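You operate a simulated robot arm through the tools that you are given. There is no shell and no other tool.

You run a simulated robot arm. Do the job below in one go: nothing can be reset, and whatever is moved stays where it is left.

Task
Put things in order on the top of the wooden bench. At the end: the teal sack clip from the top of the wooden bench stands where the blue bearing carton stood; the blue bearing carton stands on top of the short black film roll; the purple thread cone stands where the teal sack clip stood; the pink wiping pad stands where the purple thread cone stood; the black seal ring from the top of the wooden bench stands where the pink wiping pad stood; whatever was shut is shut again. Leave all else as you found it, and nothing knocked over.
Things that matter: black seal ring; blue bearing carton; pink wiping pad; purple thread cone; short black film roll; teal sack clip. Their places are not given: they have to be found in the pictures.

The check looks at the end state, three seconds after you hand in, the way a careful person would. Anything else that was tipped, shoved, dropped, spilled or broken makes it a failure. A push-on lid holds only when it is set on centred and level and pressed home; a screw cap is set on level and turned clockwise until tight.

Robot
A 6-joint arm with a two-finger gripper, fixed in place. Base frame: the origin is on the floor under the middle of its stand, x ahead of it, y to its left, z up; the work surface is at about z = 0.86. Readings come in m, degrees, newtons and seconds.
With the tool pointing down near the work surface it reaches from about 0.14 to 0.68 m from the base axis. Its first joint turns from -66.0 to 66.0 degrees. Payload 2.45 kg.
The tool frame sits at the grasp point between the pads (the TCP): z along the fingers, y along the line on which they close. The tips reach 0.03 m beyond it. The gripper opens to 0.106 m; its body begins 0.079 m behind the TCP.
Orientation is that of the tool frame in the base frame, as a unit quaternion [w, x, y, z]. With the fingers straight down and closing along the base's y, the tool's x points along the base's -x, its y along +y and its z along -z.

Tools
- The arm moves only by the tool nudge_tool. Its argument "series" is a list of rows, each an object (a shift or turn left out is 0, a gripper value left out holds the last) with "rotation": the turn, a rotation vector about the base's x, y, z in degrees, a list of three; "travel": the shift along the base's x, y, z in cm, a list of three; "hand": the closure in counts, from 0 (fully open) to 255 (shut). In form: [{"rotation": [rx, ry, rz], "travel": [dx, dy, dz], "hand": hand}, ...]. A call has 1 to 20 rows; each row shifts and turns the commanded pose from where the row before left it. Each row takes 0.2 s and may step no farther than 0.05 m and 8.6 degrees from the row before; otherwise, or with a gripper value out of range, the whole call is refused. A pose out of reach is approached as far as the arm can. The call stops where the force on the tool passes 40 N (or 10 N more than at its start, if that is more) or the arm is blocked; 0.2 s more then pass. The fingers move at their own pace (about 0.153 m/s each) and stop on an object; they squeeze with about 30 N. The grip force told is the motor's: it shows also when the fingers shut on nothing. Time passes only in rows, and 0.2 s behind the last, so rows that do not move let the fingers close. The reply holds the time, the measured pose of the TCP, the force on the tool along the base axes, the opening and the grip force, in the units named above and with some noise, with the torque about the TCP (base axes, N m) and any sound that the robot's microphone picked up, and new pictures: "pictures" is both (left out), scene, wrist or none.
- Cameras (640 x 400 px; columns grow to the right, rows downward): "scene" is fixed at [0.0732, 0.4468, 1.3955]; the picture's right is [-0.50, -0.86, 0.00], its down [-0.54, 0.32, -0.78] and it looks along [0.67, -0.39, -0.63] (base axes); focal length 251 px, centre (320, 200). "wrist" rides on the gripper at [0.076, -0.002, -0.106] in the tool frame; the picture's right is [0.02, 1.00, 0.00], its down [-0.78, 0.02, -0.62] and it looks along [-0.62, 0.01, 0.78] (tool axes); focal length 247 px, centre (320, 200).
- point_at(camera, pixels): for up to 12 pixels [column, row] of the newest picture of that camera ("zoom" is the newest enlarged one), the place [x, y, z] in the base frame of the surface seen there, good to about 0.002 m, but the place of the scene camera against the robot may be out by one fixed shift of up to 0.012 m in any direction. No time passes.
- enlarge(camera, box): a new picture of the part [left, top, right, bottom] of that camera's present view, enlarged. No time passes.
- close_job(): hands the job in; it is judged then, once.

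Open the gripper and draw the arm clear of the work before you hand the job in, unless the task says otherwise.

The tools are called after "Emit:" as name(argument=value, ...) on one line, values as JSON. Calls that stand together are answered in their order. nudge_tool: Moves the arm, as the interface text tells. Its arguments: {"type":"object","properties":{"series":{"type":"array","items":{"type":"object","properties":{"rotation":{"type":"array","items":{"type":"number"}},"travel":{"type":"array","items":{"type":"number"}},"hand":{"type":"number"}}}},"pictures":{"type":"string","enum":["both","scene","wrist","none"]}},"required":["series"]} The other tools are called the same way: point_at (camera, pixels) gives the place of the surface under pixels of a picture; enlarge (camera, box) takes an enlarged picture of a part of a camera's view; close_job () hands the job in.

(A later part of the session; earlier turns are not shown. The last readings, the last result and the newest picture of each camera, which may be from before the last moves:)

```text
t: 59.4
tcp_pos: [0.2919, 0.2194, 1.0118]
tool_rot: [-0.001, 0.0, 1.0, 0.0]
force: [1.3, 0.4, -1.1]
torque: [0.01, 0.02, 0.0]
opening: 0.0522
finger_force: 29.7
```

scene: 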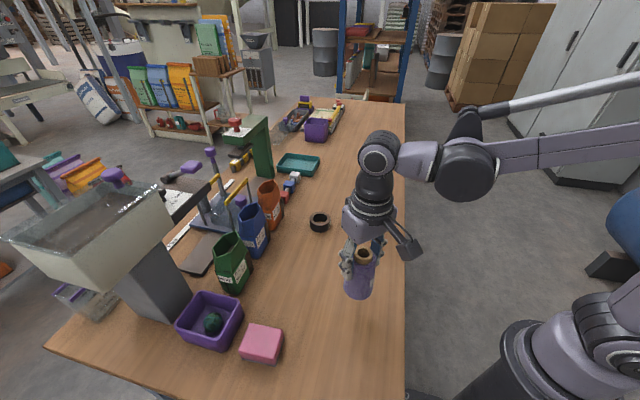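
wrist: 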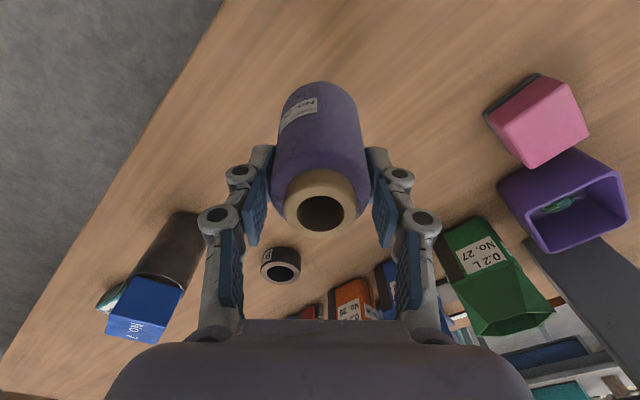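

The cone's axis is at TCP + (-2 mm, 0). I check how near the sacks are to the clip's old spot, then carry the cone there.

Emit:
point_at(camera="scene", pixels=[[265, 225], [268, 250], [248, 240], [250, 268], [240, 290], [280, 205], [281, 225], [255, 255], [222, 270]])

Emit:
nudge_tool(series=[{"travel": [3.55, 1.44, 0.4]}, {"travel": [3.55, 1.44, 0.4]}, {"travel": [3.55, 1.44, 0]}, {"travel": [3.55, 1.44, 0]}, {}, {}])

Emit:
nudge_tool(series=[{}], pictures="none")

Emit:
nudge_tool(series=[{}], pictures="none")

```text
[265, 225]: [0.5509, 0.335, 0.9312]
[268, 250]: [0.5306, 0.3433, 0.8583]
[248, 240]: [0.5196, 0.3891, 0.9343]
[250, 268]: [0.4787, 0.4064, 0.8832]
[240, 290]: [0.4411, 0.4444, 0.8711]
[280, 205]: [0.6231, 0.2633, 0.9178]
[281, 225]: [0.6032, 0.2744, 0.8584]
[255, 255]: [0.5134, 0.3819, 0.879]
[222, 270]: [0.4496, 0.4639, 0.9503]
```

```text
t: 60.8
tcp_pos: [0.4342, 0.2795, 1.0215]
tool_rot: [0.0, 0.0, 1.0, 0.0]
force: [-0.2, -0.8, -0.5]
torque: [0.0, 0.01, 0.04]
opening: 0.0523
finger_force: 29.5
```

scene: 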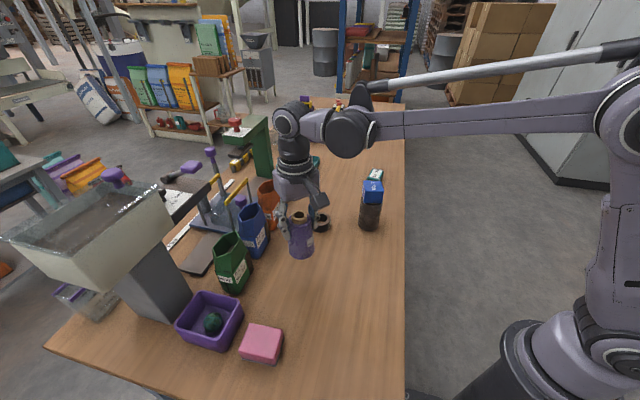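
wrist: 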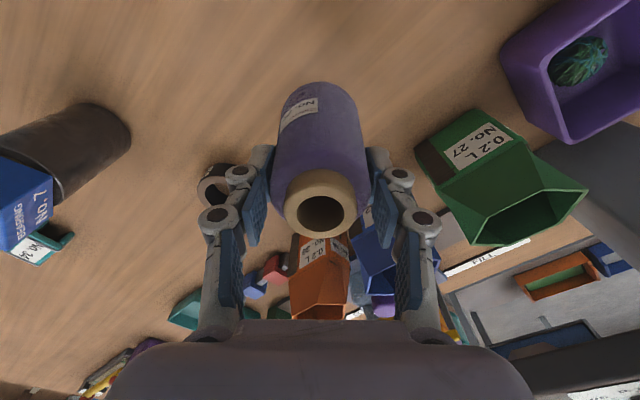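

```text
t: 61.2
tcp_pos: [0.4335, 0.278, 1.0211]
tool_rot: [0.0, 0.0, 1.0, 0.0]
force: [0.8, -0.4, -0.8]
torque: [0.01, 0.02, -0.01]
opening: 0.0525
finger_force: 30.5
```

```text
t: 61.6
tcp_pos: [0.4343, 0.2794, 1.0213]
tool_rot: [0.0, -0.001, 1.0, 0.0]
force: [-0.6, -0.1, -1.2]
torque: [0.02, 0.02, 0.0]
opening: 0.0522
finger_force: 30.1
```

TCP is at (0.434,0.279,1.021), needing -2 mm in y; the sacks are more than 5 cm away. I lower to about 4 mm above touch.

Emit:
nudge_tool(series=[{"travel": [0, -0.2, -2]}, {"travel": [0, 0, -2]}, {"travel": [0, 0, -1.5]}, {"travel": [0, 0, -0.5]}, {}, {}], pictures="none")

Emit:
nudge_tool(series=[{"travel": [0, 0, -0.2]}, {}], pictures="none")

```text
t: 63.0
tcp_pos: [0.4345, 0.2746, 0.9611]
tool_rot: [0.001, 0.0, 1.0, -0.001]
force: [0.0, -0.3, -1.3]
torque: [0.02, -0.01, 0.0]
opening: 0.0523
finger_force: 30.5
```

```text
t: 63.6
tcp_pos: [0.4335, 0.2758, 0.9593]
tool_rot: [0.0, 0.0, 1.0, 0.0]
force: [0.1, -0.3, -1.5]
torque: [-0.01, 0.0, 0.02]
opening: 0.0522
finger_force: 30.1
```

Still hanging free at z 0.9593; contact is expected near 0.9565, so I continue in small steps.

Emit:
nudge_tool(series=[{"travel": [0, 0, -0.15]}, {}], pictures="none")

```text
t: 64.2
tcp_pos: [0.4352, 0.2742, 0.9565]
tool_rot: [0.0, 0.0, 1.0, 0.0]
force: [-0.6, 0.3, 0.3]
torque: [0.01, -0.01, 0.01]
opening: 0.052
finger_force: 29.8
```

Weight reading has gone to about zero, so it is just at the bench. One more half millimetre.

Emit:
nudge_tool(series=[{"travel": [0, 0, -0.07]}, {}])

Emit:
enlarge(camera="scene", box=[250, 200, 350, 300])

```text
t: 64.8
tcp_pos: [0.4339, 0.2744, 0.9559]
tool_rot: [0.0, 0.0, 1.0, 0.0]
force: [-2.7, 0.7, 14.3]
torque: [0.1, 0.12, 0.03]
opening: 0.0523
finger_force: 30.1
```

scene: 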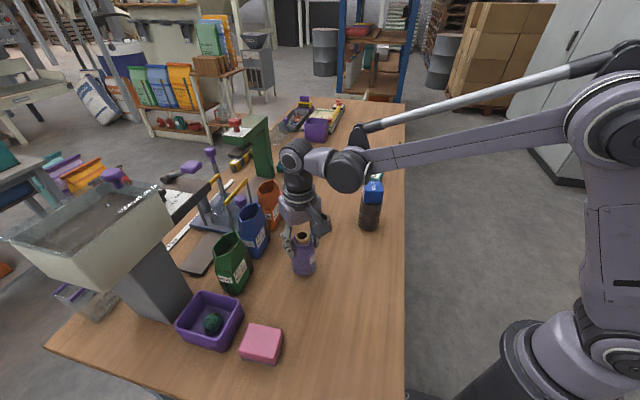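
wrist: 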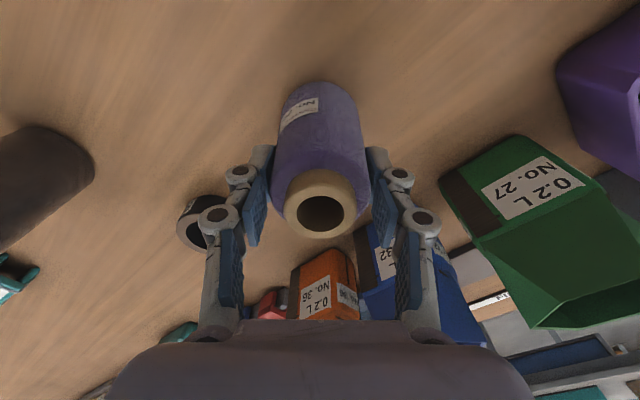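

```text
4.00 times, centred on (300, 250) of scene
```

zoom: 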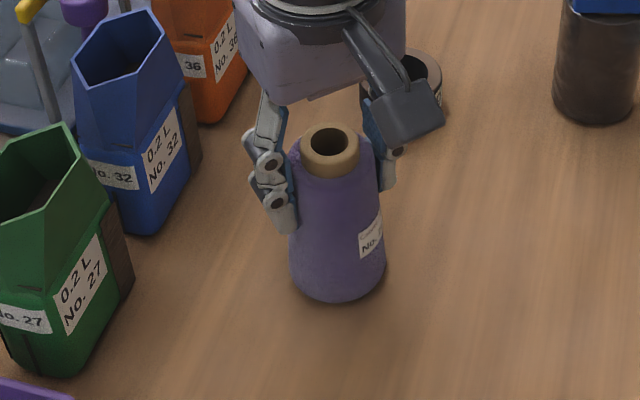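

Firm contact (14 N). Before releasing I measure the rim to check the cone's position against the clip's old centre (0.432,0.2775).

Emit:
point_at(camera="wrist", pixels=[[290, 208], [351, 208], [321, 187], [321, 234], [300, 190], [342, 190], [300, 228], [342, 228]])

Emit:
nudge_tool(series=[{"travel": [0, 0, 0.05]}, {}], pictures="none")

```text
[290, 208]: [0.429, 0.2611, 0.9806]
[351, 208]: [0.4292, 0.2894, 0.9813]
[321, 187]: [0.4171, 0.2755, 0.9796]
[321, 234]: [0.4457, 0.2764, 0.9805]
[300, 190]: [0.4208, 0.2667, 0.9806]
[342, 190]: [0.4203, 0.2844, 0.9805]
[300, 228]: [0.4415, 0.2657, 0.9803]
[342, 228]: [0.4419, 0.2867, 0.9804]
```

```text
t: 65.4
tcp_pos: [0.4334, 0.2752, 0.9557]
tool_rot: [0.001, 0.001, 1.0, 0.001]
force: [-0.6, 1.5, 11.5]
torque: [0.17, 0.02, 0.1]
opening: 0.0522
finger_force: 30.1
```

The cone's axis is at (0.431,0.276), within 2 mm of the target. I ease up slightly to relieve the pressing and open the fingers.

Emit:
nudge_tool(series=[{"travel": [0, 0, 0.05]}, {}], pictures="none")

Emit:
nudge_tool(series=[{"hand": 120}, {"hand": 115}, {"hand": 100}, {"hand": 60}, {"hand": 0}, {}, {}])

Emit:
enlarge(camera="scene", box=[250, 200, 350, 300])

```text
t: 66.0
tcp_pos: [0.4331, 0.2731, 0.9567]
tool_rot: [0.001, 0.0, 1.0, 0.001]
force: [0.0, 4.5, 7.0]
torque: [0.28, -0.09, 0.03]
opening: 0.0525
finger_force: 30.3
```

```text
t: 67.6
tcp_pos: [0.434, 0.2746, 0.9563]
tool_rot: [0.0, 0.0, 1.0, -0.001]
force: [-0.5, 0.2, -0.8]
torque: [0.0, 0.0, -0.01]
opening: 0.1059
finger_force: 0.0
```

scene: 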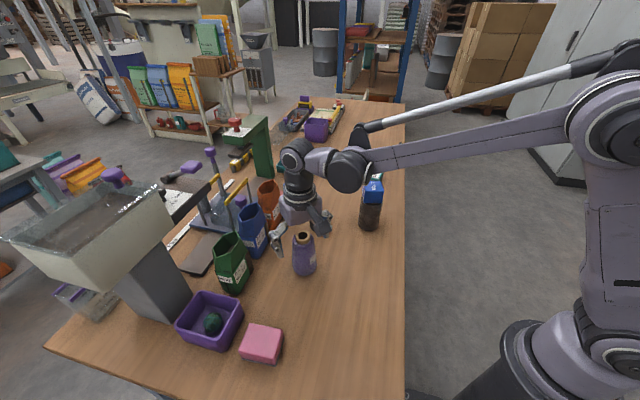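
wrist: 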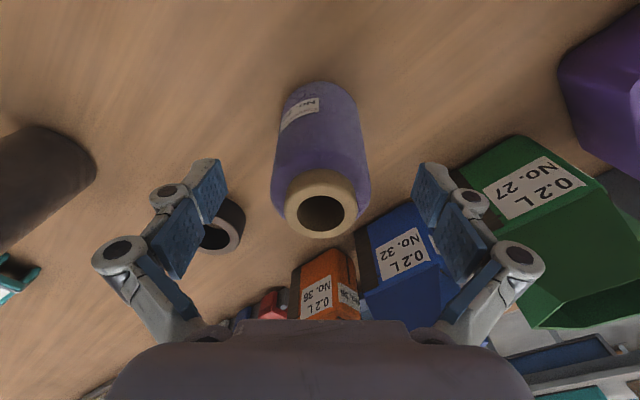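

```text
4.00 times, centred on (300, 250) of scene
```

zoom: 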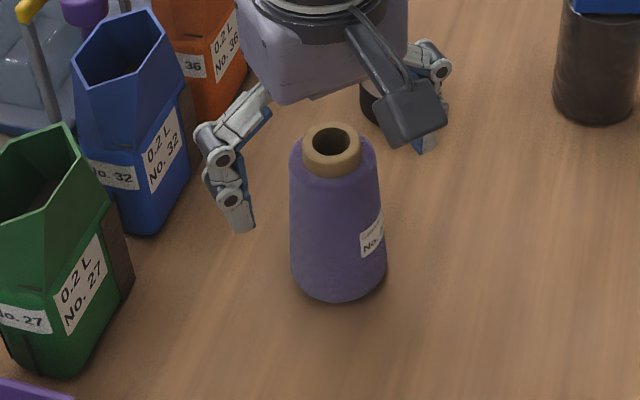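

The cone stands upright on the clip's old spot. I rise straight up, then move over the pad at (0.304,0.432), turning to +50.5° so the fingers close on its short sides, away from the purple box.

Emit:
nudge_tool(series=[{"travel": [0, 0, 3]}, {"travel": [0, 0, 4]}, {"travel": [0, 0, 4]}, {"travel": [0, 0, 3.5]}, {"travel": [-1.86, 2.25, 0], "rotation": [0, 0, 7.2]}, {"travel": [-1.86, 2.25, 0], "rotation": [0, 0, 7.2]}, {"travel": [-1.86, 2.25, 0], "rotation": [0, 0, 7.2]}, {"travel": [-1.86, 2.25, 0], "rotation": [0, 0, 7.2]}, {"travel": [-1.86, 2.25, 0], "rotation": [0, 0, 7.2]}, {"travel": [-1.86, 2.25, 0], "rotation": [0, 0, 7.2]}, {"travel": [-1.86, 2.25, 0], "rotation": [0, 0, 7.3]}, {}, {}])

Emit:
nudge_tool(series=[{}], pictures="none")

Emit:
enlarge(camera="wrist", box=[250, 20, 410, 140])

```text
t: 70.4
tcp_pos: [0.3016, 0.4339, 1.1035]
tool_rot: [0.0, -0.427, 0.904, -0.001]
force: [0.1, -0.3, -0.1]
torque: [-0.02, 0.0, 0.0]
opening: 0.1062
finger_force: 0.1
```

scene: 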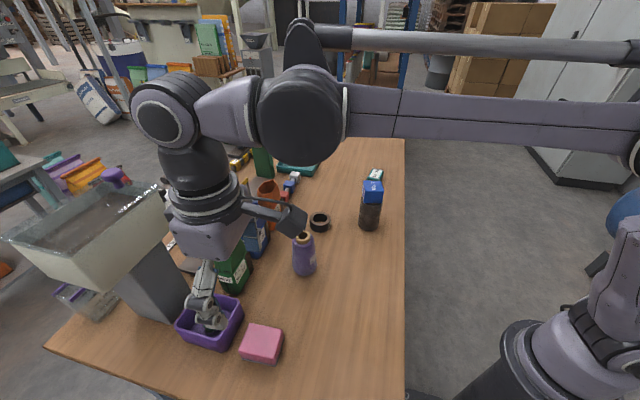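
wrist: 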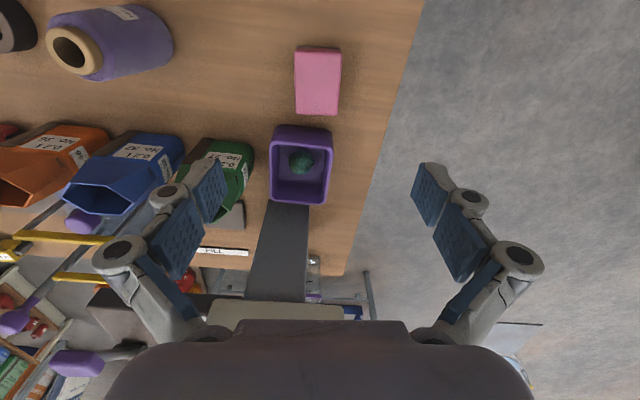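

```text
t: 70.8
tcp_pos: [0.3014, 0.435, 1.1031]
tool_rot: [0.0, -0.427, 0.904, 0.0]
force: [-0.3, 0.0, 0.3]
torque: [-0.01, 0.0, -0.01]
opening: 0.1061
finger_force: 0.1
```

```text
3.33 times, centred on (330, 80) of wrist
```

zoom: 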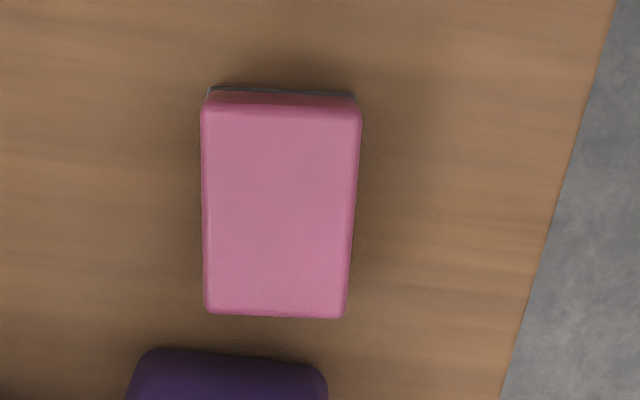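

The pad now appears squared up at wrist (317,80). I measure its corners from the zoom for the fine position.

Emit:
point_at(camera="zoom", pixels=[[208, 112], [354, 112], [340, 310], [211, 308], [280, 205], [206, 205], [350, 205], [280, 108], [280, 313], [285, 90], [230, 360]])

```text
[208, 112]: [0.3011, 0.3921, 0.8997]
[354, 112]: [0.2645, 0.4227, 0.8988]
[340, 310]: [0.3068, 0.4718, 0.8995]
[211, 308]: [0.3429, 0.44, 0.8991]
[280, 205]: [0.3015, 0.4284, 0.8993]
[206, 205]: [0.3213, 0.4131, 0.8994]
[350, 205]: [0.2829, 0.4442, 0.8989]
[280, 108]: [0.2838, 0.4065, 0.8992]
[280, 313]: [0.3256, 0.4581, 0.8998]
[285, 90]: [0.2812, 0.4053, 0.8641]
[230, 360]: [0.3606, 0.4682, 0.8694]
```

Pad centre (0.304,0.432) is confirmed. I shift +2.6/-2.5 mm and descend to TCP z ≈ 0.90, then look before closing.

Emit:
nudge_tool(series=[{"travel": [0.26, -0.25, -4]}, {"travel": [0, 0, -4]}, {"travel": [0, 0, -4]}, {"travel": [0, 0, -4]}, {"travel": [0, 0, -2.5]}, {"travel": [0, 0, -1.8]}, {}, {}])

Emit:
nudge_tool(series=[{}], pictures="none")

```text
t: 72.6
tcp_pos: [0.3064, 0.4296, 0.898]
tool_rot: [-0.001, -0.426, 0.905, 0.0]
force: [0.9, 0.4, -0.8]
torque: [0.01, -0.01, 0.01]
opening: 0.1062
finger_force: 0.0
```

scene: 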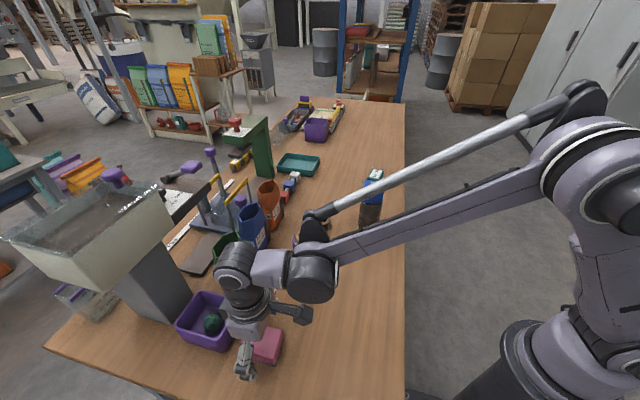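
wrist: 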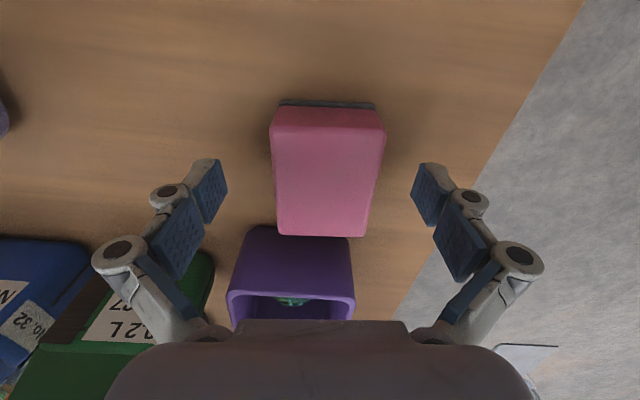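

```text
t: 73.0
tcp_pos: [0.3048, 0.4296, 0.8955]
tool_rot: [0.0, -0.427, 0.904, 0.0]
force: [-0.9, -0.1, -0.3]
torque: [-0.01, 0.02, 0.0]
opening: 0.1059
finger_force: 0.0
```

The pad sits about 3 mm right of the finger middle (column 325 vs 320), agreeing with the measured TCP (0.3056,0.4296). I correct by (-1.5,+2.4) mm, rise 3 mm, and close part-way first.

Emit:
nudge_tool(series=[{"travel": [-0.15, 0.24, 0.3]}, {"hand": 90}, {}, {}], pictures="wrist")

Emit:
nudge_tool(series=[{}], pictures="none")

```text
t: 74.0
tcp_pos: [0.304, 0.432, 0.9006]
tool_rot: [0.0, -0.426, 0.905, 0.0]
force: [-0.2, -0.5, -0.8]
torque: [-0.01, -0.02, 0.01]
opening: 0.0685
finger_force: 0.1
```

wrist: 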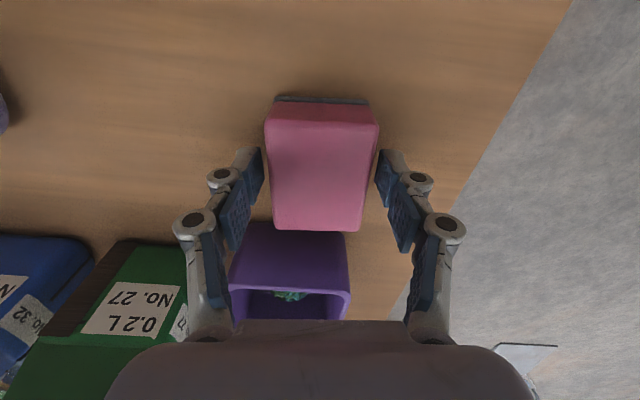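

```text
t: 74.4
tcp_pos: [0.3038, 0.4312, 0.9007]
tool_rot: [0.001, -0.427, 0.904, 0.0]
force: [-0.1, 0.0, -0.2]
torque: [-0.01, 0.02, 0.03]
opening: 0.0684
finger_force: 0.0
```

The pad is now evenly between the fingers (left gap ≈ right gap) at TCP (0.304,0.4317,0.9006). I close to grip it.

Emit:
nudge_tool(series=[{"hand": 255}, {}, {}, {}])

```text
t: 75.4
tcp_pos: [0.3029, 0.4319, 0.8999]
tool_rot: [-0.001, -0.427, 0.904, 0.0]
force: [0.1, -0.9, 3.4]
torque: [0.09, -0.04, -0.05]
opening: 0.0531
finger_force: 29.7
```

scene: 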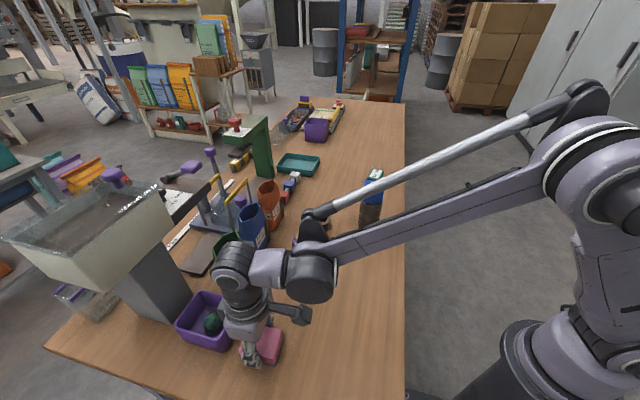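
wrist: 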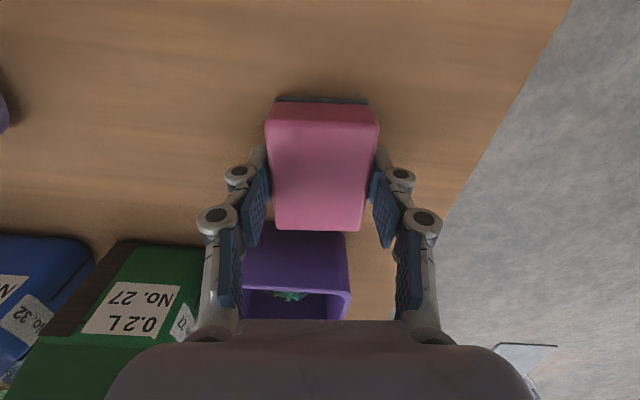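

The pad is gripped (53 mm, 29.7 N). I lift straight up about 9 cm.

Emit:
nudge_tool(series=[{"travel": [0, 0, 0.5]}, {"travel": [0, 0, 1]}, {"travel": [0, 0, 2]}, {"travel": [0, 0, 3]}, {"travel": [0, 0, 2.5]}, {}, {}])

Emit:
nudge_tool(series=[{}], pictures="none")

Emit:
point_at(camera="wrist", pixels=[[272, 135], [373, 135], [360, 225], [280, 223], [322, 175], [322, 110]])

Emit:
enlarge(camera="scene", box=[170, 260, 320, 380])

```text
t: 77.0
tcp_pos: [0.3061, 0.4319, 0.9905]
tool_rot: [0.0, -0.427, 0.904, 0.0]
force: [-0.6, 0.1, 0.1]
torque: [-0.02, 0.01, 0.01]
opening: 0.053
finger_force: 29.8
```

scene: 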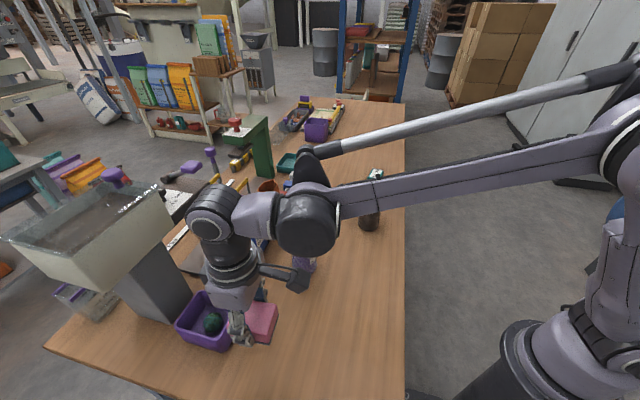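
wrist: 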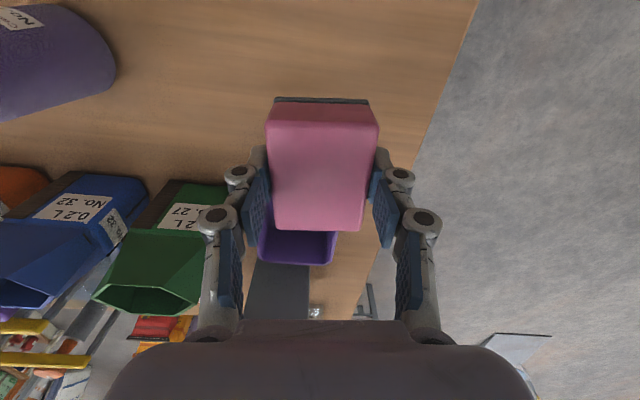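

```text
t: 77.4
tcp_pos: [0.3053, 0.4307, 0.9911]
tool_rot: [-0.001, -0.427, 0.904, 0.0]
force: [0.4, 0.5, 0.0]
torque: [0.01, 0.01, -0.04]
opening: 0.053
finger_force: 30.4
```

```text
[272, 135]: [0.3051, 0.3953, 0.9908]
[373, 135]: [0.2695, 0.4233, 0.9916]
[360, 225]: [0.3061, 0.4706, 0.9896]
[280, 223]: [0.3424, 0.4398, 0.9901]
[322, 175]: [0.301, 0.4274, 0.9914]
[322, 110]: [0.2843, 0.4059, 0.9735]
```

```text
3.33 times, centred on (245, 320) of scene
```

zoom: 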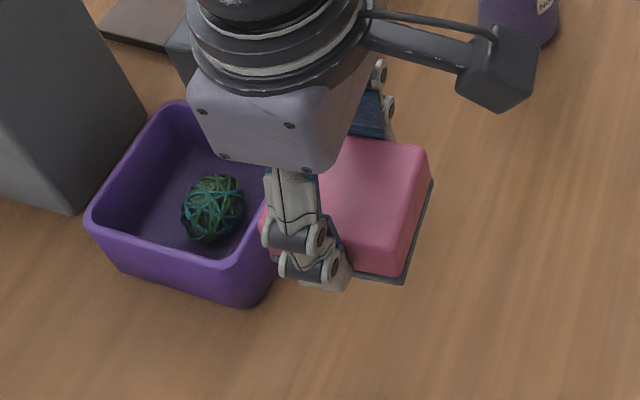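

The pad is held level and centred on the TCP, its bottom about 39.5 mm below. I carry it to the cone's old place at (0.2905,0.221), keeping its orientation.

Emit:
nudge_tool(series=[{"travel": [-0.3, -4.2, 0]}, {"travel": [-0.3, -4.2, 0]}, {"travel": [-0.3, -4.2, 0]}, {"travel": [-0.3, -4.2, 0]}, {"travel": [-0.3, -4.2, 0]}, {}, {}])

Emit:
nudge_tool(series=[{}], pictures="none")

Emit:
nudge_tool(series=[{}], pictures="none")

```text
t: 79.0
tcp_pos: [0.2929, 0.2194, 0.9888]
tool_rot: [0.0, -0.427, 0.904, 0.0]
force: [0.6, -0.9, -0.6]
torque: [0.02, -0.02, -0.03]
opening: 0.0528
finger_force: 29.9
```

scene: 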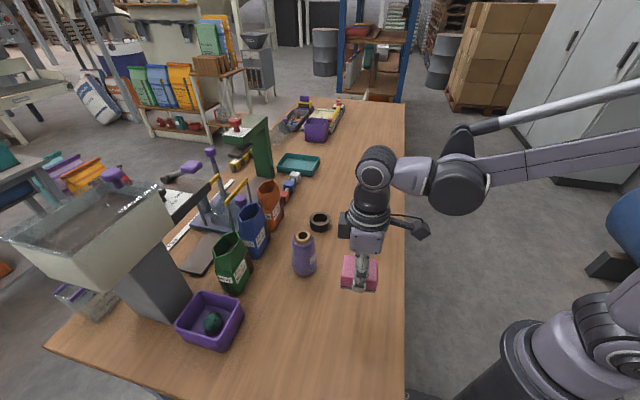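
wrist: 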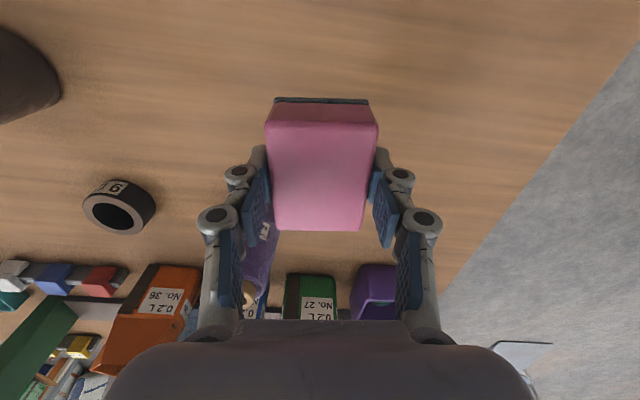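

```text
t: 79.4
tcp_pos: [0.2937, 0.2191, 0.9903]
tool_rot: [0.0, -0.426, 0.905, 0.0]
force: [0.1, -0.1, -1.0]
torque: [-0.04, 0.03, 0.01]
opening: 0.0529
finger_force: 30.3
```

```text
t: 79.8
tcp_pos: [0.2935, 0.2199, 0.9902]
tool_rot: [0.001, -0.427, 0.904, 0.0]
force: [0.8, -0.1, -0.8]
torque: [-0.03, -0.02, 0.0]
opening: 0.053
finger_force: 30.4
```

TCP reads (0.2934,0.2195,0.990); I correct by (-2.6,+1.7) mm and lower to about 5 mm above touch.

Emit:
nudge_tool(series=[{"travel": [-0.26, 0.17, -3]}, {"travel": [0, 0, -3]}, {"travel": [0, 0, -2]}, {"travel": [0, 0, -0.5]}, {}, {}], pictures="none")

Emit:
nudge_tool(series=[{"travel": [0, 0, -0.2]}, {}], pictures="none")

Emit:
nudge_tool(series=[{"travel": [0, 0, -0.1]}, {}], pictures="none")

```text
t: 81.2
tcp_pos: [0.2877, 0.222, 0.9044]
tool_rot: [0.001, -0.426, 0.905, -0.001]
force: [-0.1, -0.1, -0.6]
torque: [0.03, 0.02, -0.01]
opening: 0.0529
finger_force: 30.1
```

```text
t: 81.8
tcp_pos: [0.2868, 0.2237, 0.9039]
tool_rot: [0.0, -0.427, 0.904, 0.0]
force: [0.5, 0.2, -1.0]
torque: [0.0, 0.0, -0.04]
opening: 0.0531
finger_force: 30.1
```

```text
t: 82.4
tcp_pos: [0.2865, 0.223, 0.9035]
tool_rot: [0.0, -0.426, 0.905, 0.0]
force: [-0.6, 0.1, 0.2]
torque: [0.0, -0.03, 0.01]
opening: 0.0528
finger_force: 29.6
```

The readings settle at (0.287,0.223), about 4 mm off the target, so I shift back (+3.5,-1.7) mm while still clear, and read again.

Emit:
nudge_tool(series=[{"travel": [0.35, -0.17, 0]}, {}, {}], pictures="none")

Emit:
nudge_tool(series=[{}])

Emit:
point_at(camera="wrist", pixels=[[272, 135], [373, 135], [360, 225], [280, 223], [322, 175], [322, 110]])

```text
t: 83.2
tcp_pos: [0.29, 0.2204, 0.9036]
tool_rot: [-0.001, -0.427, 0.904, 0.001]
force: [-1.0, -0.4, -0.9]
torque: [0.0, 0.05, 0.0]
opening: 0.053
finger_force: 30.0
```

```text
t: 83.6
tcp_pos: [0.2891, 0.2228, 0.9034]
tool_rot: [-0.001, -0.426, 0.905, 0.0]
force: [-0.2, 0.4, -0.9]
torque: [-0.01, -0.04, 0.03]
opening: 0.053
finger_force: 30.5
```

scene: 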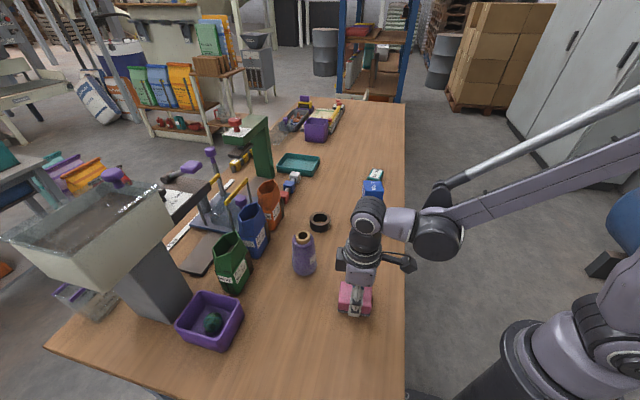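
wrist: 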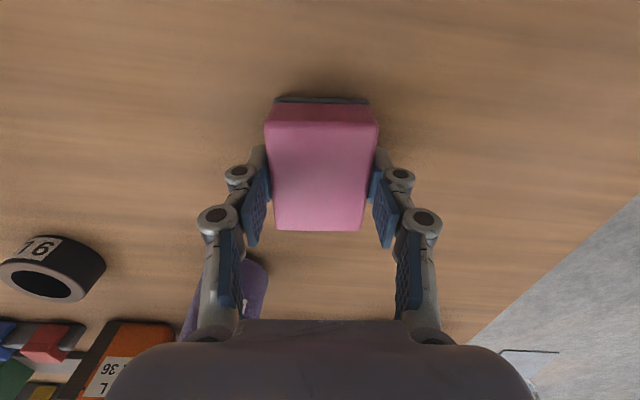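

```text
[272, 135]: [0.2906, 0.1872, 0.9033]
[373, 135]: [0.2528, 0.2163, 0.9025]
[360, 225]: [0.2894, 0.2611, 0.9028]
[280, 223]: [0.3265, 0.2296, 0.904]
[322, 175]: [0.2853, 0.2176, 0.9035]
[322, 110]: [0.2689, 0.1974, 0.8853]
```

The pad is within 1–2 mm of the cone's old axis and about 4 mm above the bench. I lower in small steps.

Emit:
nudge_tool(series=[{"travel": [0.05, -0.05, -0.2]}, {}], pictures="none")

Emit:
nudge_tool(series=[{"travel": [0, 0, -0.1]}, {}], pictures="none")

```text
t: 84.2
tcp_pos: [0.2904, 0.2224, 0.9012]
tool_rot: [0.001, -0.426, 0.905, -0.001]
force: [-0.3, -0.8, -0.3]
torque: [0.02, 0.01, 0.01]
opening: 0.0532
finger_force: 29.8
```

```text
t: 84.8
tcp_pos: [0.2915, 0.2212, 0.8998]
tool_rot: [0.001, -0.427, 0.904, 0.001]
force: [-0.7, 1.8, 26.9]
torque: [0.01, 0.09, -0.03]
opening: 0.0532
finger_force: 30.8
```

Contact is made (27 N). I back off just under a millimetre and release.

Emit:
nudge_tool(series=[{"travel": [0, 0, 0.08]}, {}], pictures="none")

Emit:
nudge_tool(series=[{"hand": 120}, {"hand": 110}, {"hand": 90}, {"hand": 50}, {"hand": 0}, {}, {}])

```text
t: 85.4
tcp_pos: [0.2906, 0.2205, 0.9001]
tool_rot: [-0.001, -0.426, 0.905, 0.0]
force: [-0.2, 0.7, -0.4]
torque: [0.04, -0.02, -0.02]
opening: 0.0529
finger_force: 30.2
```

```text
t: 87.0
tcp_pos: [0.291, 0.2215, 0.9014]
tool_rot: [0.0, -0.427, 0.904, 0.0]
force: [0.1, -0.4, -0.2]
torque: [0.0, -0.01, 0.0]
opening: 0.1062
finger_force: 0.1
```

scene: 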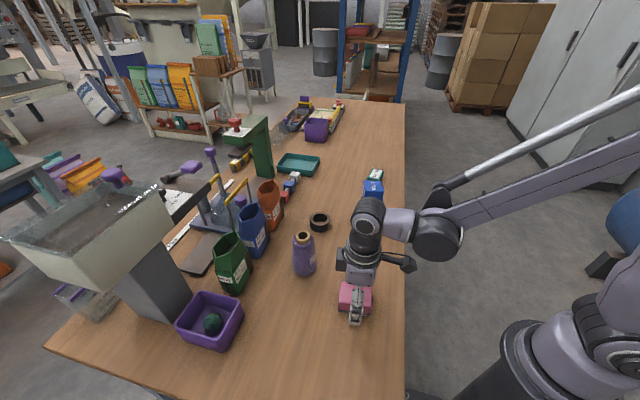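
wrist: 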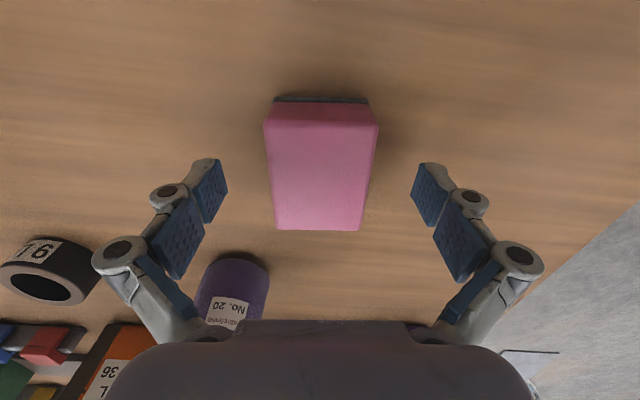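

The pad stands on the cone's old spot. Before going for the ring I check the size of the arm's wrist parts in the present pose, because the stacked carton (top z 1.01) is near the ring.

Emit:
point_at(camera="scene", pixels=[[437, 240], [437, 258], [420, 255], [400, 225], [368, 213], [365, 245], [405, 263], [460, 235], [500, 210], [383, 255], [340, 260], [398, 232]])

Emit:
point_at(camera="wrist", pixels=[[322, 175], [40, 290], [235, 280]])

```text
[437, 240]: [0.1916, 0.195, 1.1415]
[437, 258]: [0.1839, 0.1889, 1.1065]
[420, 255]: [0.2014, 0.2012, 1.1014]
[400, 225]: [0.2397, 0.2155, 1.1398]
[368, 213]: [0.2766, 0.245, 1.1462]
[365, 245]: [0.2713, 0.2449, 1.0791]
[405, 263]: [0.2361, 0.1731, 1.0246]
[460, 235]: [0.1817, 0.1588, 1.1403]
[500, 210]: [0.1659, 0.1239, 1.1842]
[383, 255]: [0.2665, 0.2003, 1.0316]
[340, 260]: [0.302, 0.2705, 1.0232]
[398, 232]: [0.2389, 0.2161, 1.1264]
```

```text
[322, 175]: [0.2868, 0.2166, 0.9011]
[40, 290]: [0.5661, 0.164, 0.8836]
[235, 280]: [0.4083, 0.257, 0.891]
```

The arm's wrist parts stay above z ≈ 1.08 at grasp height, and only the camera box hangs lower, so for the ring I use 0° yaw, which keeps the camera well between the stack and the cone. I rise and move over the ring at (0.544,0.163).

Emit:
nudge_tool(series=[{"travel": [0, 0, 3]}, {"travel": [0, 0, 4]}, {"travel": [0, 0, 4]}, {"travel": [0, 0, 4]}, {"travel": [0, 0, 2]}, {"travel": [3.6, -0.83, 0], "rotation": [0, 0, -7.2]}, {"travel": [3.6, -0.83, 0], "rotation": [0, 0, -7.2]}, {"travel": [3.6, -0.83, 0], "rotation": [0, 0, -7.2]}, {"travel": [3.6, -0.83, 0], "rotation": [0, 0, -7.2]}, {"travel": [3.6, -0.83, 0], "rotation": [0, 0, -7.2]}, {"travel": [3.6, -0.83, 0], "rotation": [0, 0, -7.2]}, {"travel": [3.6, -0.83, 0], "rotation": [0, 0, -7.3]}, {}, {}])

Emit:
nudge_tool(series=[{}], pictures="none")

Emit:
enlarge(camera="wrist", box=[260, 40, 388, 140])

```text
t: 90.0
tcp_pos: [0.5443, 0.1621, 1.0725]
tool_rot: [0.0, 0.001, 1.0, -0.001]
force: [0.1, 0.2, 0.8]
torque: [0.03, 0.03, 0.0]
opening: 0.1063
finger_force: 0.1
```

scene: 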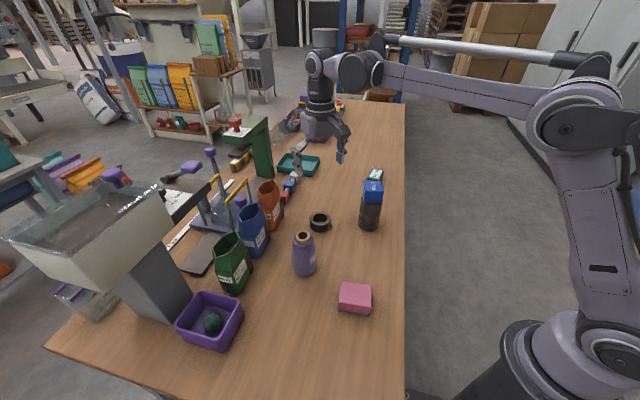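
wrist: 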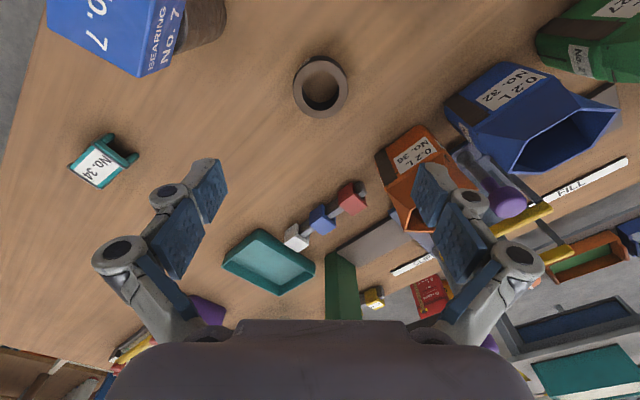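

```text
t: 90.4
tcp_pos: [0.5449, 0.1627, 1.073]
tool_rot: [0.001, 0.0, 1.0, 0.001]
force: [-0.1, -0.3, -0.3]
torque: [-0.01, -0.03, 0.02]
opening: 0.1062
finger_force: 0.1
```

```text
4.00 times, centred on (324, 90) of wrist
```

zoom: 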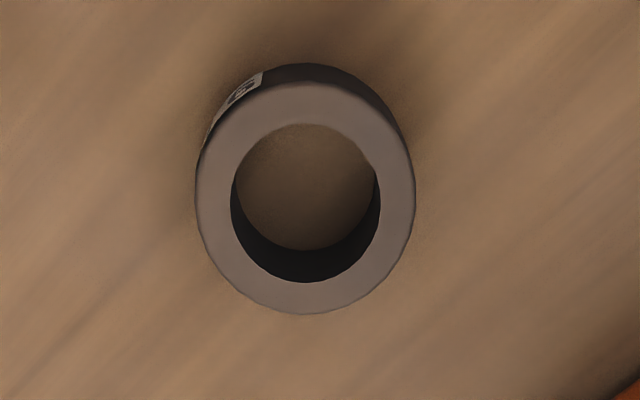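

The ring's top face spans zoom columns 196–415 and rows 81–313. I measure it for the fine position.

Emit:
point_at(camera="zoom", pixels=[[202, 195], [409, 195], [306, 88], [306, 308], [235, 285], [375, 285], [235, 110], [375, 110]])

```text
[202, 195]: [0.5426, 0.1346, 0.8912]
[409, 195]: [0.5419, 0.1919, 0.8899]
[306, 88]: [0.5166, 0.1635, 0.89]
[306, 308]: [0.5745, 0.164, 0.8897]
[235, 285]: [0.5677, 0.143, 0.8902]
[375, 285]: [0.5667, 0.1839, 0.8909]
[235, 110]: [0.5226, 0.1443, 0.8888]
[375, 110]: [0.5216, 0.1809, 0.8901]
```

Ring centre is (0.5455,0.1635). I descend to z ≈ 0.903 straddling it and check centring.

Emit:
nudge_tool(series=[{"travel": [0.08, 0.1, -4]}, {"travel": [0, 0, -4]}, {"travel": [0, 0, -4]}, {"travel": [0, 0, -3]}, {"travel": [0, 0, -1.8]}, {}, {}])

Emit:
nudge_tool(series=[{}], pictures="none")

Emit:
nudge_tool(series=[{}], pictures="none")

```text
t: 92.0
tcp_pos: [0.5441, 0.163, 0.9036]
tool_rot: [0.0, 0.0, 1.0, 0.0]
force: [0.3, 0.3, -0.5]
torque: [0.03, 0.01, 0.0]
opening: 0.1061
finger_force: 0.0
```

scene: 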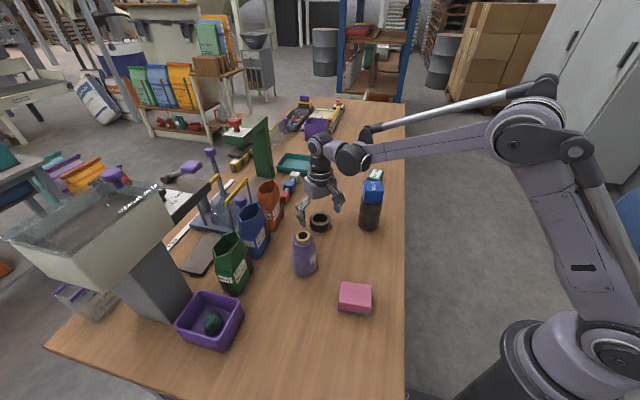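
wrist: 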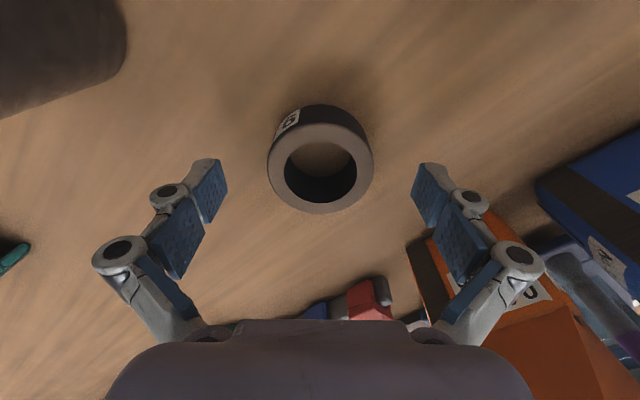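

```text
t: 92.4
tcp_pos: [0.5431, 0.1619, 0.9031]
tool_rot: [0.001, 0.0, 1.0, 0.0]
force: [0.4, -0.1, -0.6]
torque: [-0.04, 0.0, 0.0]
opening: 0.1061
finger_force: 0.0
```

```text
t: 92.8
tcp_pos: [0.5442, 0.1628, 0.9036]
tool_rot: [0.0, 0.001, 1.0, 0.0]
force: [0.0, -0.2, 0.1]
torque: [0.0, -0.04, 0.02]
opening: 0.1061
finger_force: 0.1
```

The ring is centred between the fingers (column 320). I lower 5 mm, nudge 1.5 mm in x, and close.

Emit:
nudge_tool(series=[{"travel": [0.13, 0.05, -0.5]}, {}, {"hand": 90}, {"hand": 255}, {}, {}, {}])

```text
t: 94.4
tcp_pos: [0.5441, 0.1632, 0.897]
tool_rot: [0.001, 0.0, 1.0, 0.0]
force: [0.4, -3.1, 11.4]
torque: [-0.26, -0.03, -0.07]
opening: 0.0606
finger_force: 30.1
```

scene: 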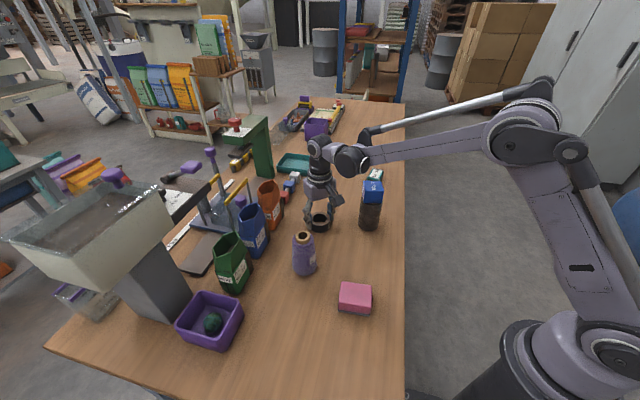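
wrist: 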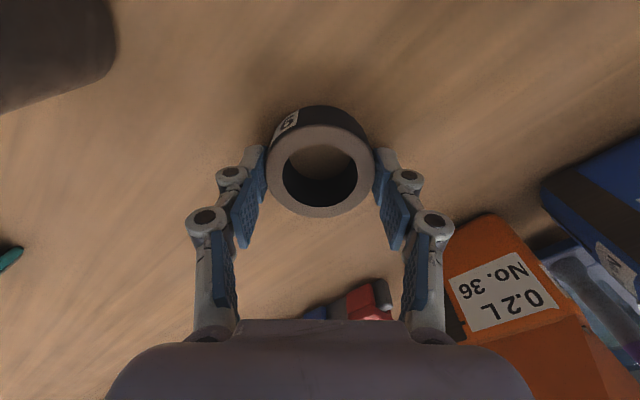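

The ring is gripped at 60.6 mm. I lift it 3 cm gently and check that it stays level.

Emit:
nudge_tool(series=[{"travel": [0, 0, 0.3]}, {"travel": [0, 0, 0.7]}, {"travel": [0, 0, 1]}, {"travel": [0, 0, 1]}, {}])

Emit:
enlarge(camera="scene", box=[270, 170, 370, 250])

Emit:
point_at(camera="wrist", pixels=[[275, 165], [366, 165], [320, 135], [320, 212], [285, 195], [357, 195], [285, 145], [357, 145]])

```text
t: 95.6
tcp_pos: [0.5442, 0.1639, 0.9284]
tool_rot: [0.0, 0.0, 1.0, 0.0]
force: [-0.5, -0.6, -0.7]
torque: [0.02, -0.02, -0.02]
opening: 0.0605
finger_force: 30.0
```

scene: 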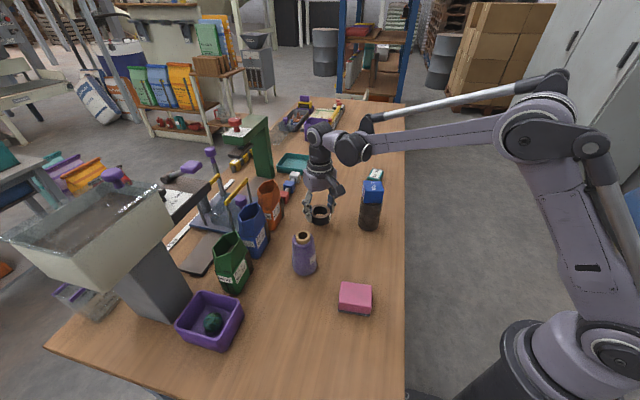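
wrist: 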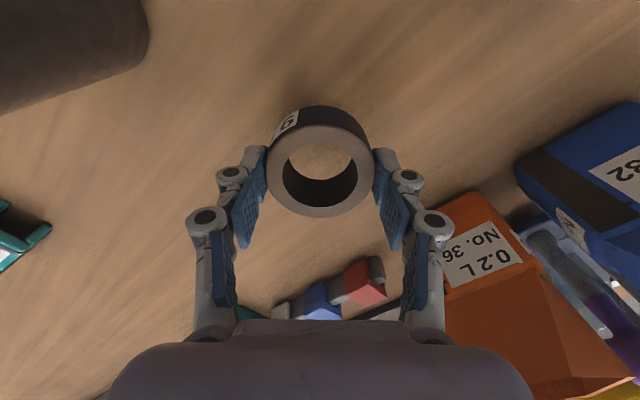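

```text
5.00 times, centred on (320, 210) of scene
```

zoom: 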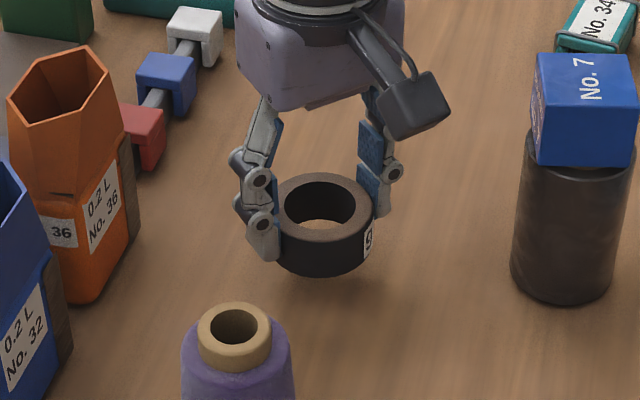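

```text
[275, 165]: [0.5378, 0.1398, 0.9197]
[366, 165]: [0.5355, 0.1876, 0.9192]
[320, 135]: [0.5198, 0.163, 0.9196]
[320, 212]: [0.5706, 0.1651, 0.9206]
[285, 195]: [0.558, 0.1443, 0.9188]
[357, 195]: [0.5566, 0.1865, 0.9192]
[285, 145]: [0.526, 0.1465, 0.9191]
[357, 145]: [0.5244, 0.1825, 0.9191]
```

The ring hangs level, bottom about 39 mm below the TCP. I raise to z ≈ 1.09 and carry it over the cone with clearance to above the pad's old place, turning to +50.5°.

Emit:
nudge_tool(series=[{"travel": [0, 0, 4]}, {"travel": [0, 0, 4]}, {"travel": [0, 0, 4]}, {"travel": [0, 0, 4]}, {"travel": [-2.667, 2.98, 0], "rotation": [0, 0, 5.6]}, {"travel": [-2.667, 2.98, 0], "rotation": [0, 0, 5.6]}, {"travel": [-2.667, 2.98, 0], "rotation": [0, 0, 5.6]}, {"travel": [-2.667, 2.98, 0], "rotation": [0, 0, 5.6]}, {"travel": [-2.667, 2.98, 0], "rotation": [0, 0, 5.6]}, {"travel": [-2.667, 2.98, 0], "rotation": [0, 0, 5.6]}, {"travel": [-2.667, 2.98, 0], "rotation": [0, 0, 5.6]}, {"travel": [-2.667, 2.98, 0], "rotation": [0, 0, 5.6]}, {"travel": [-2.667, 2.98, 0], "rotation": [0, 0, 5.7]}, {}, {}])

Emit:
nudge_tool(series=[{}], pictures="none")

Emit:
nudge_tool(series=[{}], pictures="none")

```text
t: 98.8
tcp_pos: [0.3071, 0.4332, 1.0881]
tool_rot: [-0.001, -0.427, 0.904, 0.0]
force: [-0.6, -0.1, -1.2]
torque: [0.0, 0.01, 0.03]
opening: 0.0608
finger_force: 29.9
```

scene: 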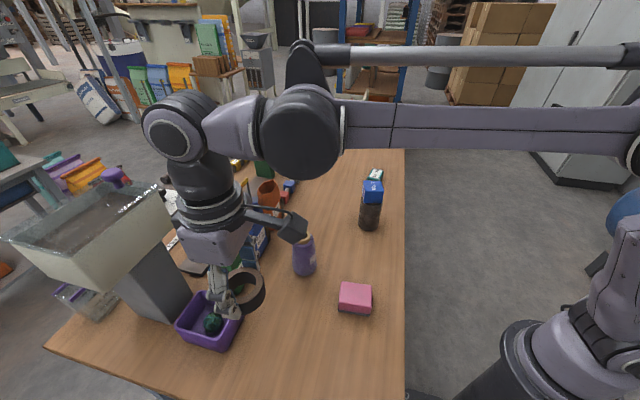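
wrist: 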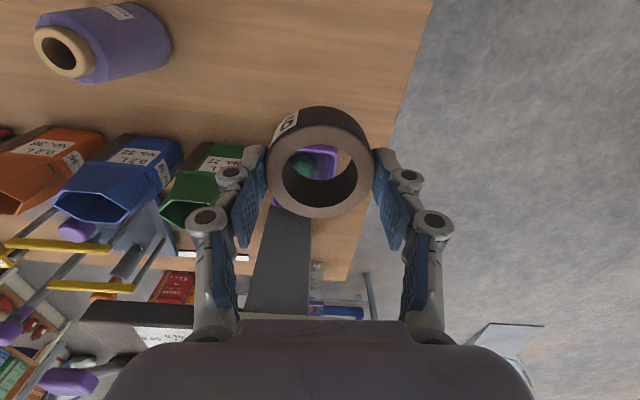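

```text
t: 99.2
tcp_pos: [0.3062, 0.4328, 1.0879]
tool_rot: [0.0, -0.427, 0.904, 0.0]
force: [-0.6, 1.1, 0.2]
torque: [-0.02, 0.0, 0.0]
opening: 0.0608
finger_force: 30.3
```

```text
t: 99.6
tcp_pos: [0.3065, 0.4324, 1.0869]
tool_rot: [0.0, -0.427, 0.904, 0.0]
force: [0.4, -0.7, -0.6]
torque: [0.03, -0.01, -0.01]
opening: 0.0605
finger_force: 30.4
```

TCP is (0.3066,0.4328,1.0876). I shift (-2.5,-0.8) mm, descend to z ≈ 0.912 and re-read.

Emit:
nudge_tool(series=[{"travel": [-0.25, -0.08, -4]}, {"travel": [0, 0, -4]}, {"travel": [0, 0, -4]}, {"travel": [0, 0, -3.5]}, {"travel": [0, 0, -2]}, {}, {}])

Emit:
nudge_tool(series=[{}], pictures="none")

Emit:
nudge_tool(series=[{}], pictures="none")

Emit:
point_at(camera="wrist", pixels=[[275, 165], [366, 165], [320, 135], [320, 212], [285, 195], [357, 195], [285, 145], [357, 145]])

```text
t: 101.2
tcp_pos: [0.3012, 0.4323, 0.9137]
tool_rot: [0.0, -0.427, 0.904, 0.0]
force: [-0.3, 0.1, -0.4]
torque: [-0.01, 0.01, 0.03]
opening: 0.0606
finger_force: 30.2
```

scene: 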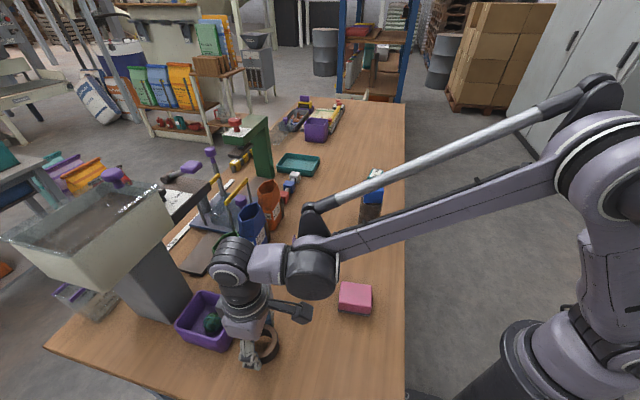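
wrist: 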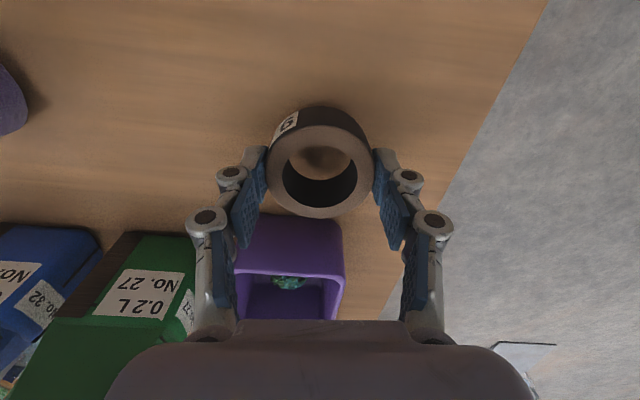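

```text
t: 101.6
tcp_pos: [0.3004, 0.4324, 0.9144]
tool_rot: [0.001, -0.426, 0.905, 0.0]
force: [0.4, 0.4, -0.4]
torque: [0.02, 0.0, 0.0]
opening: 0.0609
finger_force: 29.7
```

```text
t: 102.0
tcp_pos: [0.3006, 0.4321, 0.9125]
tool_rot: [0.0, -0.427, 0.904, 0.0]
force: [0.3, -0.6, 0.0]
torque: [-0.02, 0.01, -0.02]
opening: 0.0606
finger_force: 29.3
```

```text
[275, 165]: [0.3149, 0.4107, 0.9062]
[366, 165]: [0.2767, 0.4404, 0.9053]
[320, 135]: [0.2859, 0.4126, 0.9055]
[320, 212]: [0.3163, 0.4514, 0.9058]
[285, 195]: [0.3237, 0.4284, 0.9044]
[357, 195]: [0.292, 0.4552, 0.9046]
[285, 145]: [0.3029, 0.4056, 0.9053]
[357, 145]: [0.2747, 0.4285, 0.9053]
```

The TCP reads (0.3007,0.4323), so the ring is about 2.5–3 mm short in x. I correct, then lower to just above touch.

Emit:
nudge_tool(series=[{"travel": [0.28, 0, 0]}, {"travel": [0, 0, -0.8]}, {}, {}], pictures="none")

Emit:
nudge_tool(series=[{"travel": [0, 0, -0.2]}, {}], pictures="none")

Emit:
nudge_tool(series=[{"travel": [0, 0, -0.1]}, {}], pictures="none")

```text
t: 103.0
tcp_pos: [0.3029, 0.4318, 0.9059]
tool_rot: [0.0, -0.427, 0.904, 0.0]
force: [0.0, 0.5, -0.7]
torque: [-0.01, 0.04, 0.03]
opening: 0.0607
finger_force: 30.1
```

```text
t: 103.6
tcp_pos: [0.3031, 0.4316, 0.9034]
tool_rot: [0.0, -0.426, 0.905, 0.0]
force: [0.3, 0.6, -0.5]
torque: [0.02, 0.0, 0.02]
opening: 0.0605
finger_force: 30.2
```

```text
t: 104.2
tcp_pos: [0.3037, 0.4325, 0.9032]
tool_rot: [0.0, -0.426, 0.905, 0.0]
force: [0.4, 0.2, -0.1]
torque: [0.02, 0.01, 0.0]
opening: 0.0607
finger_force: 29.7
```

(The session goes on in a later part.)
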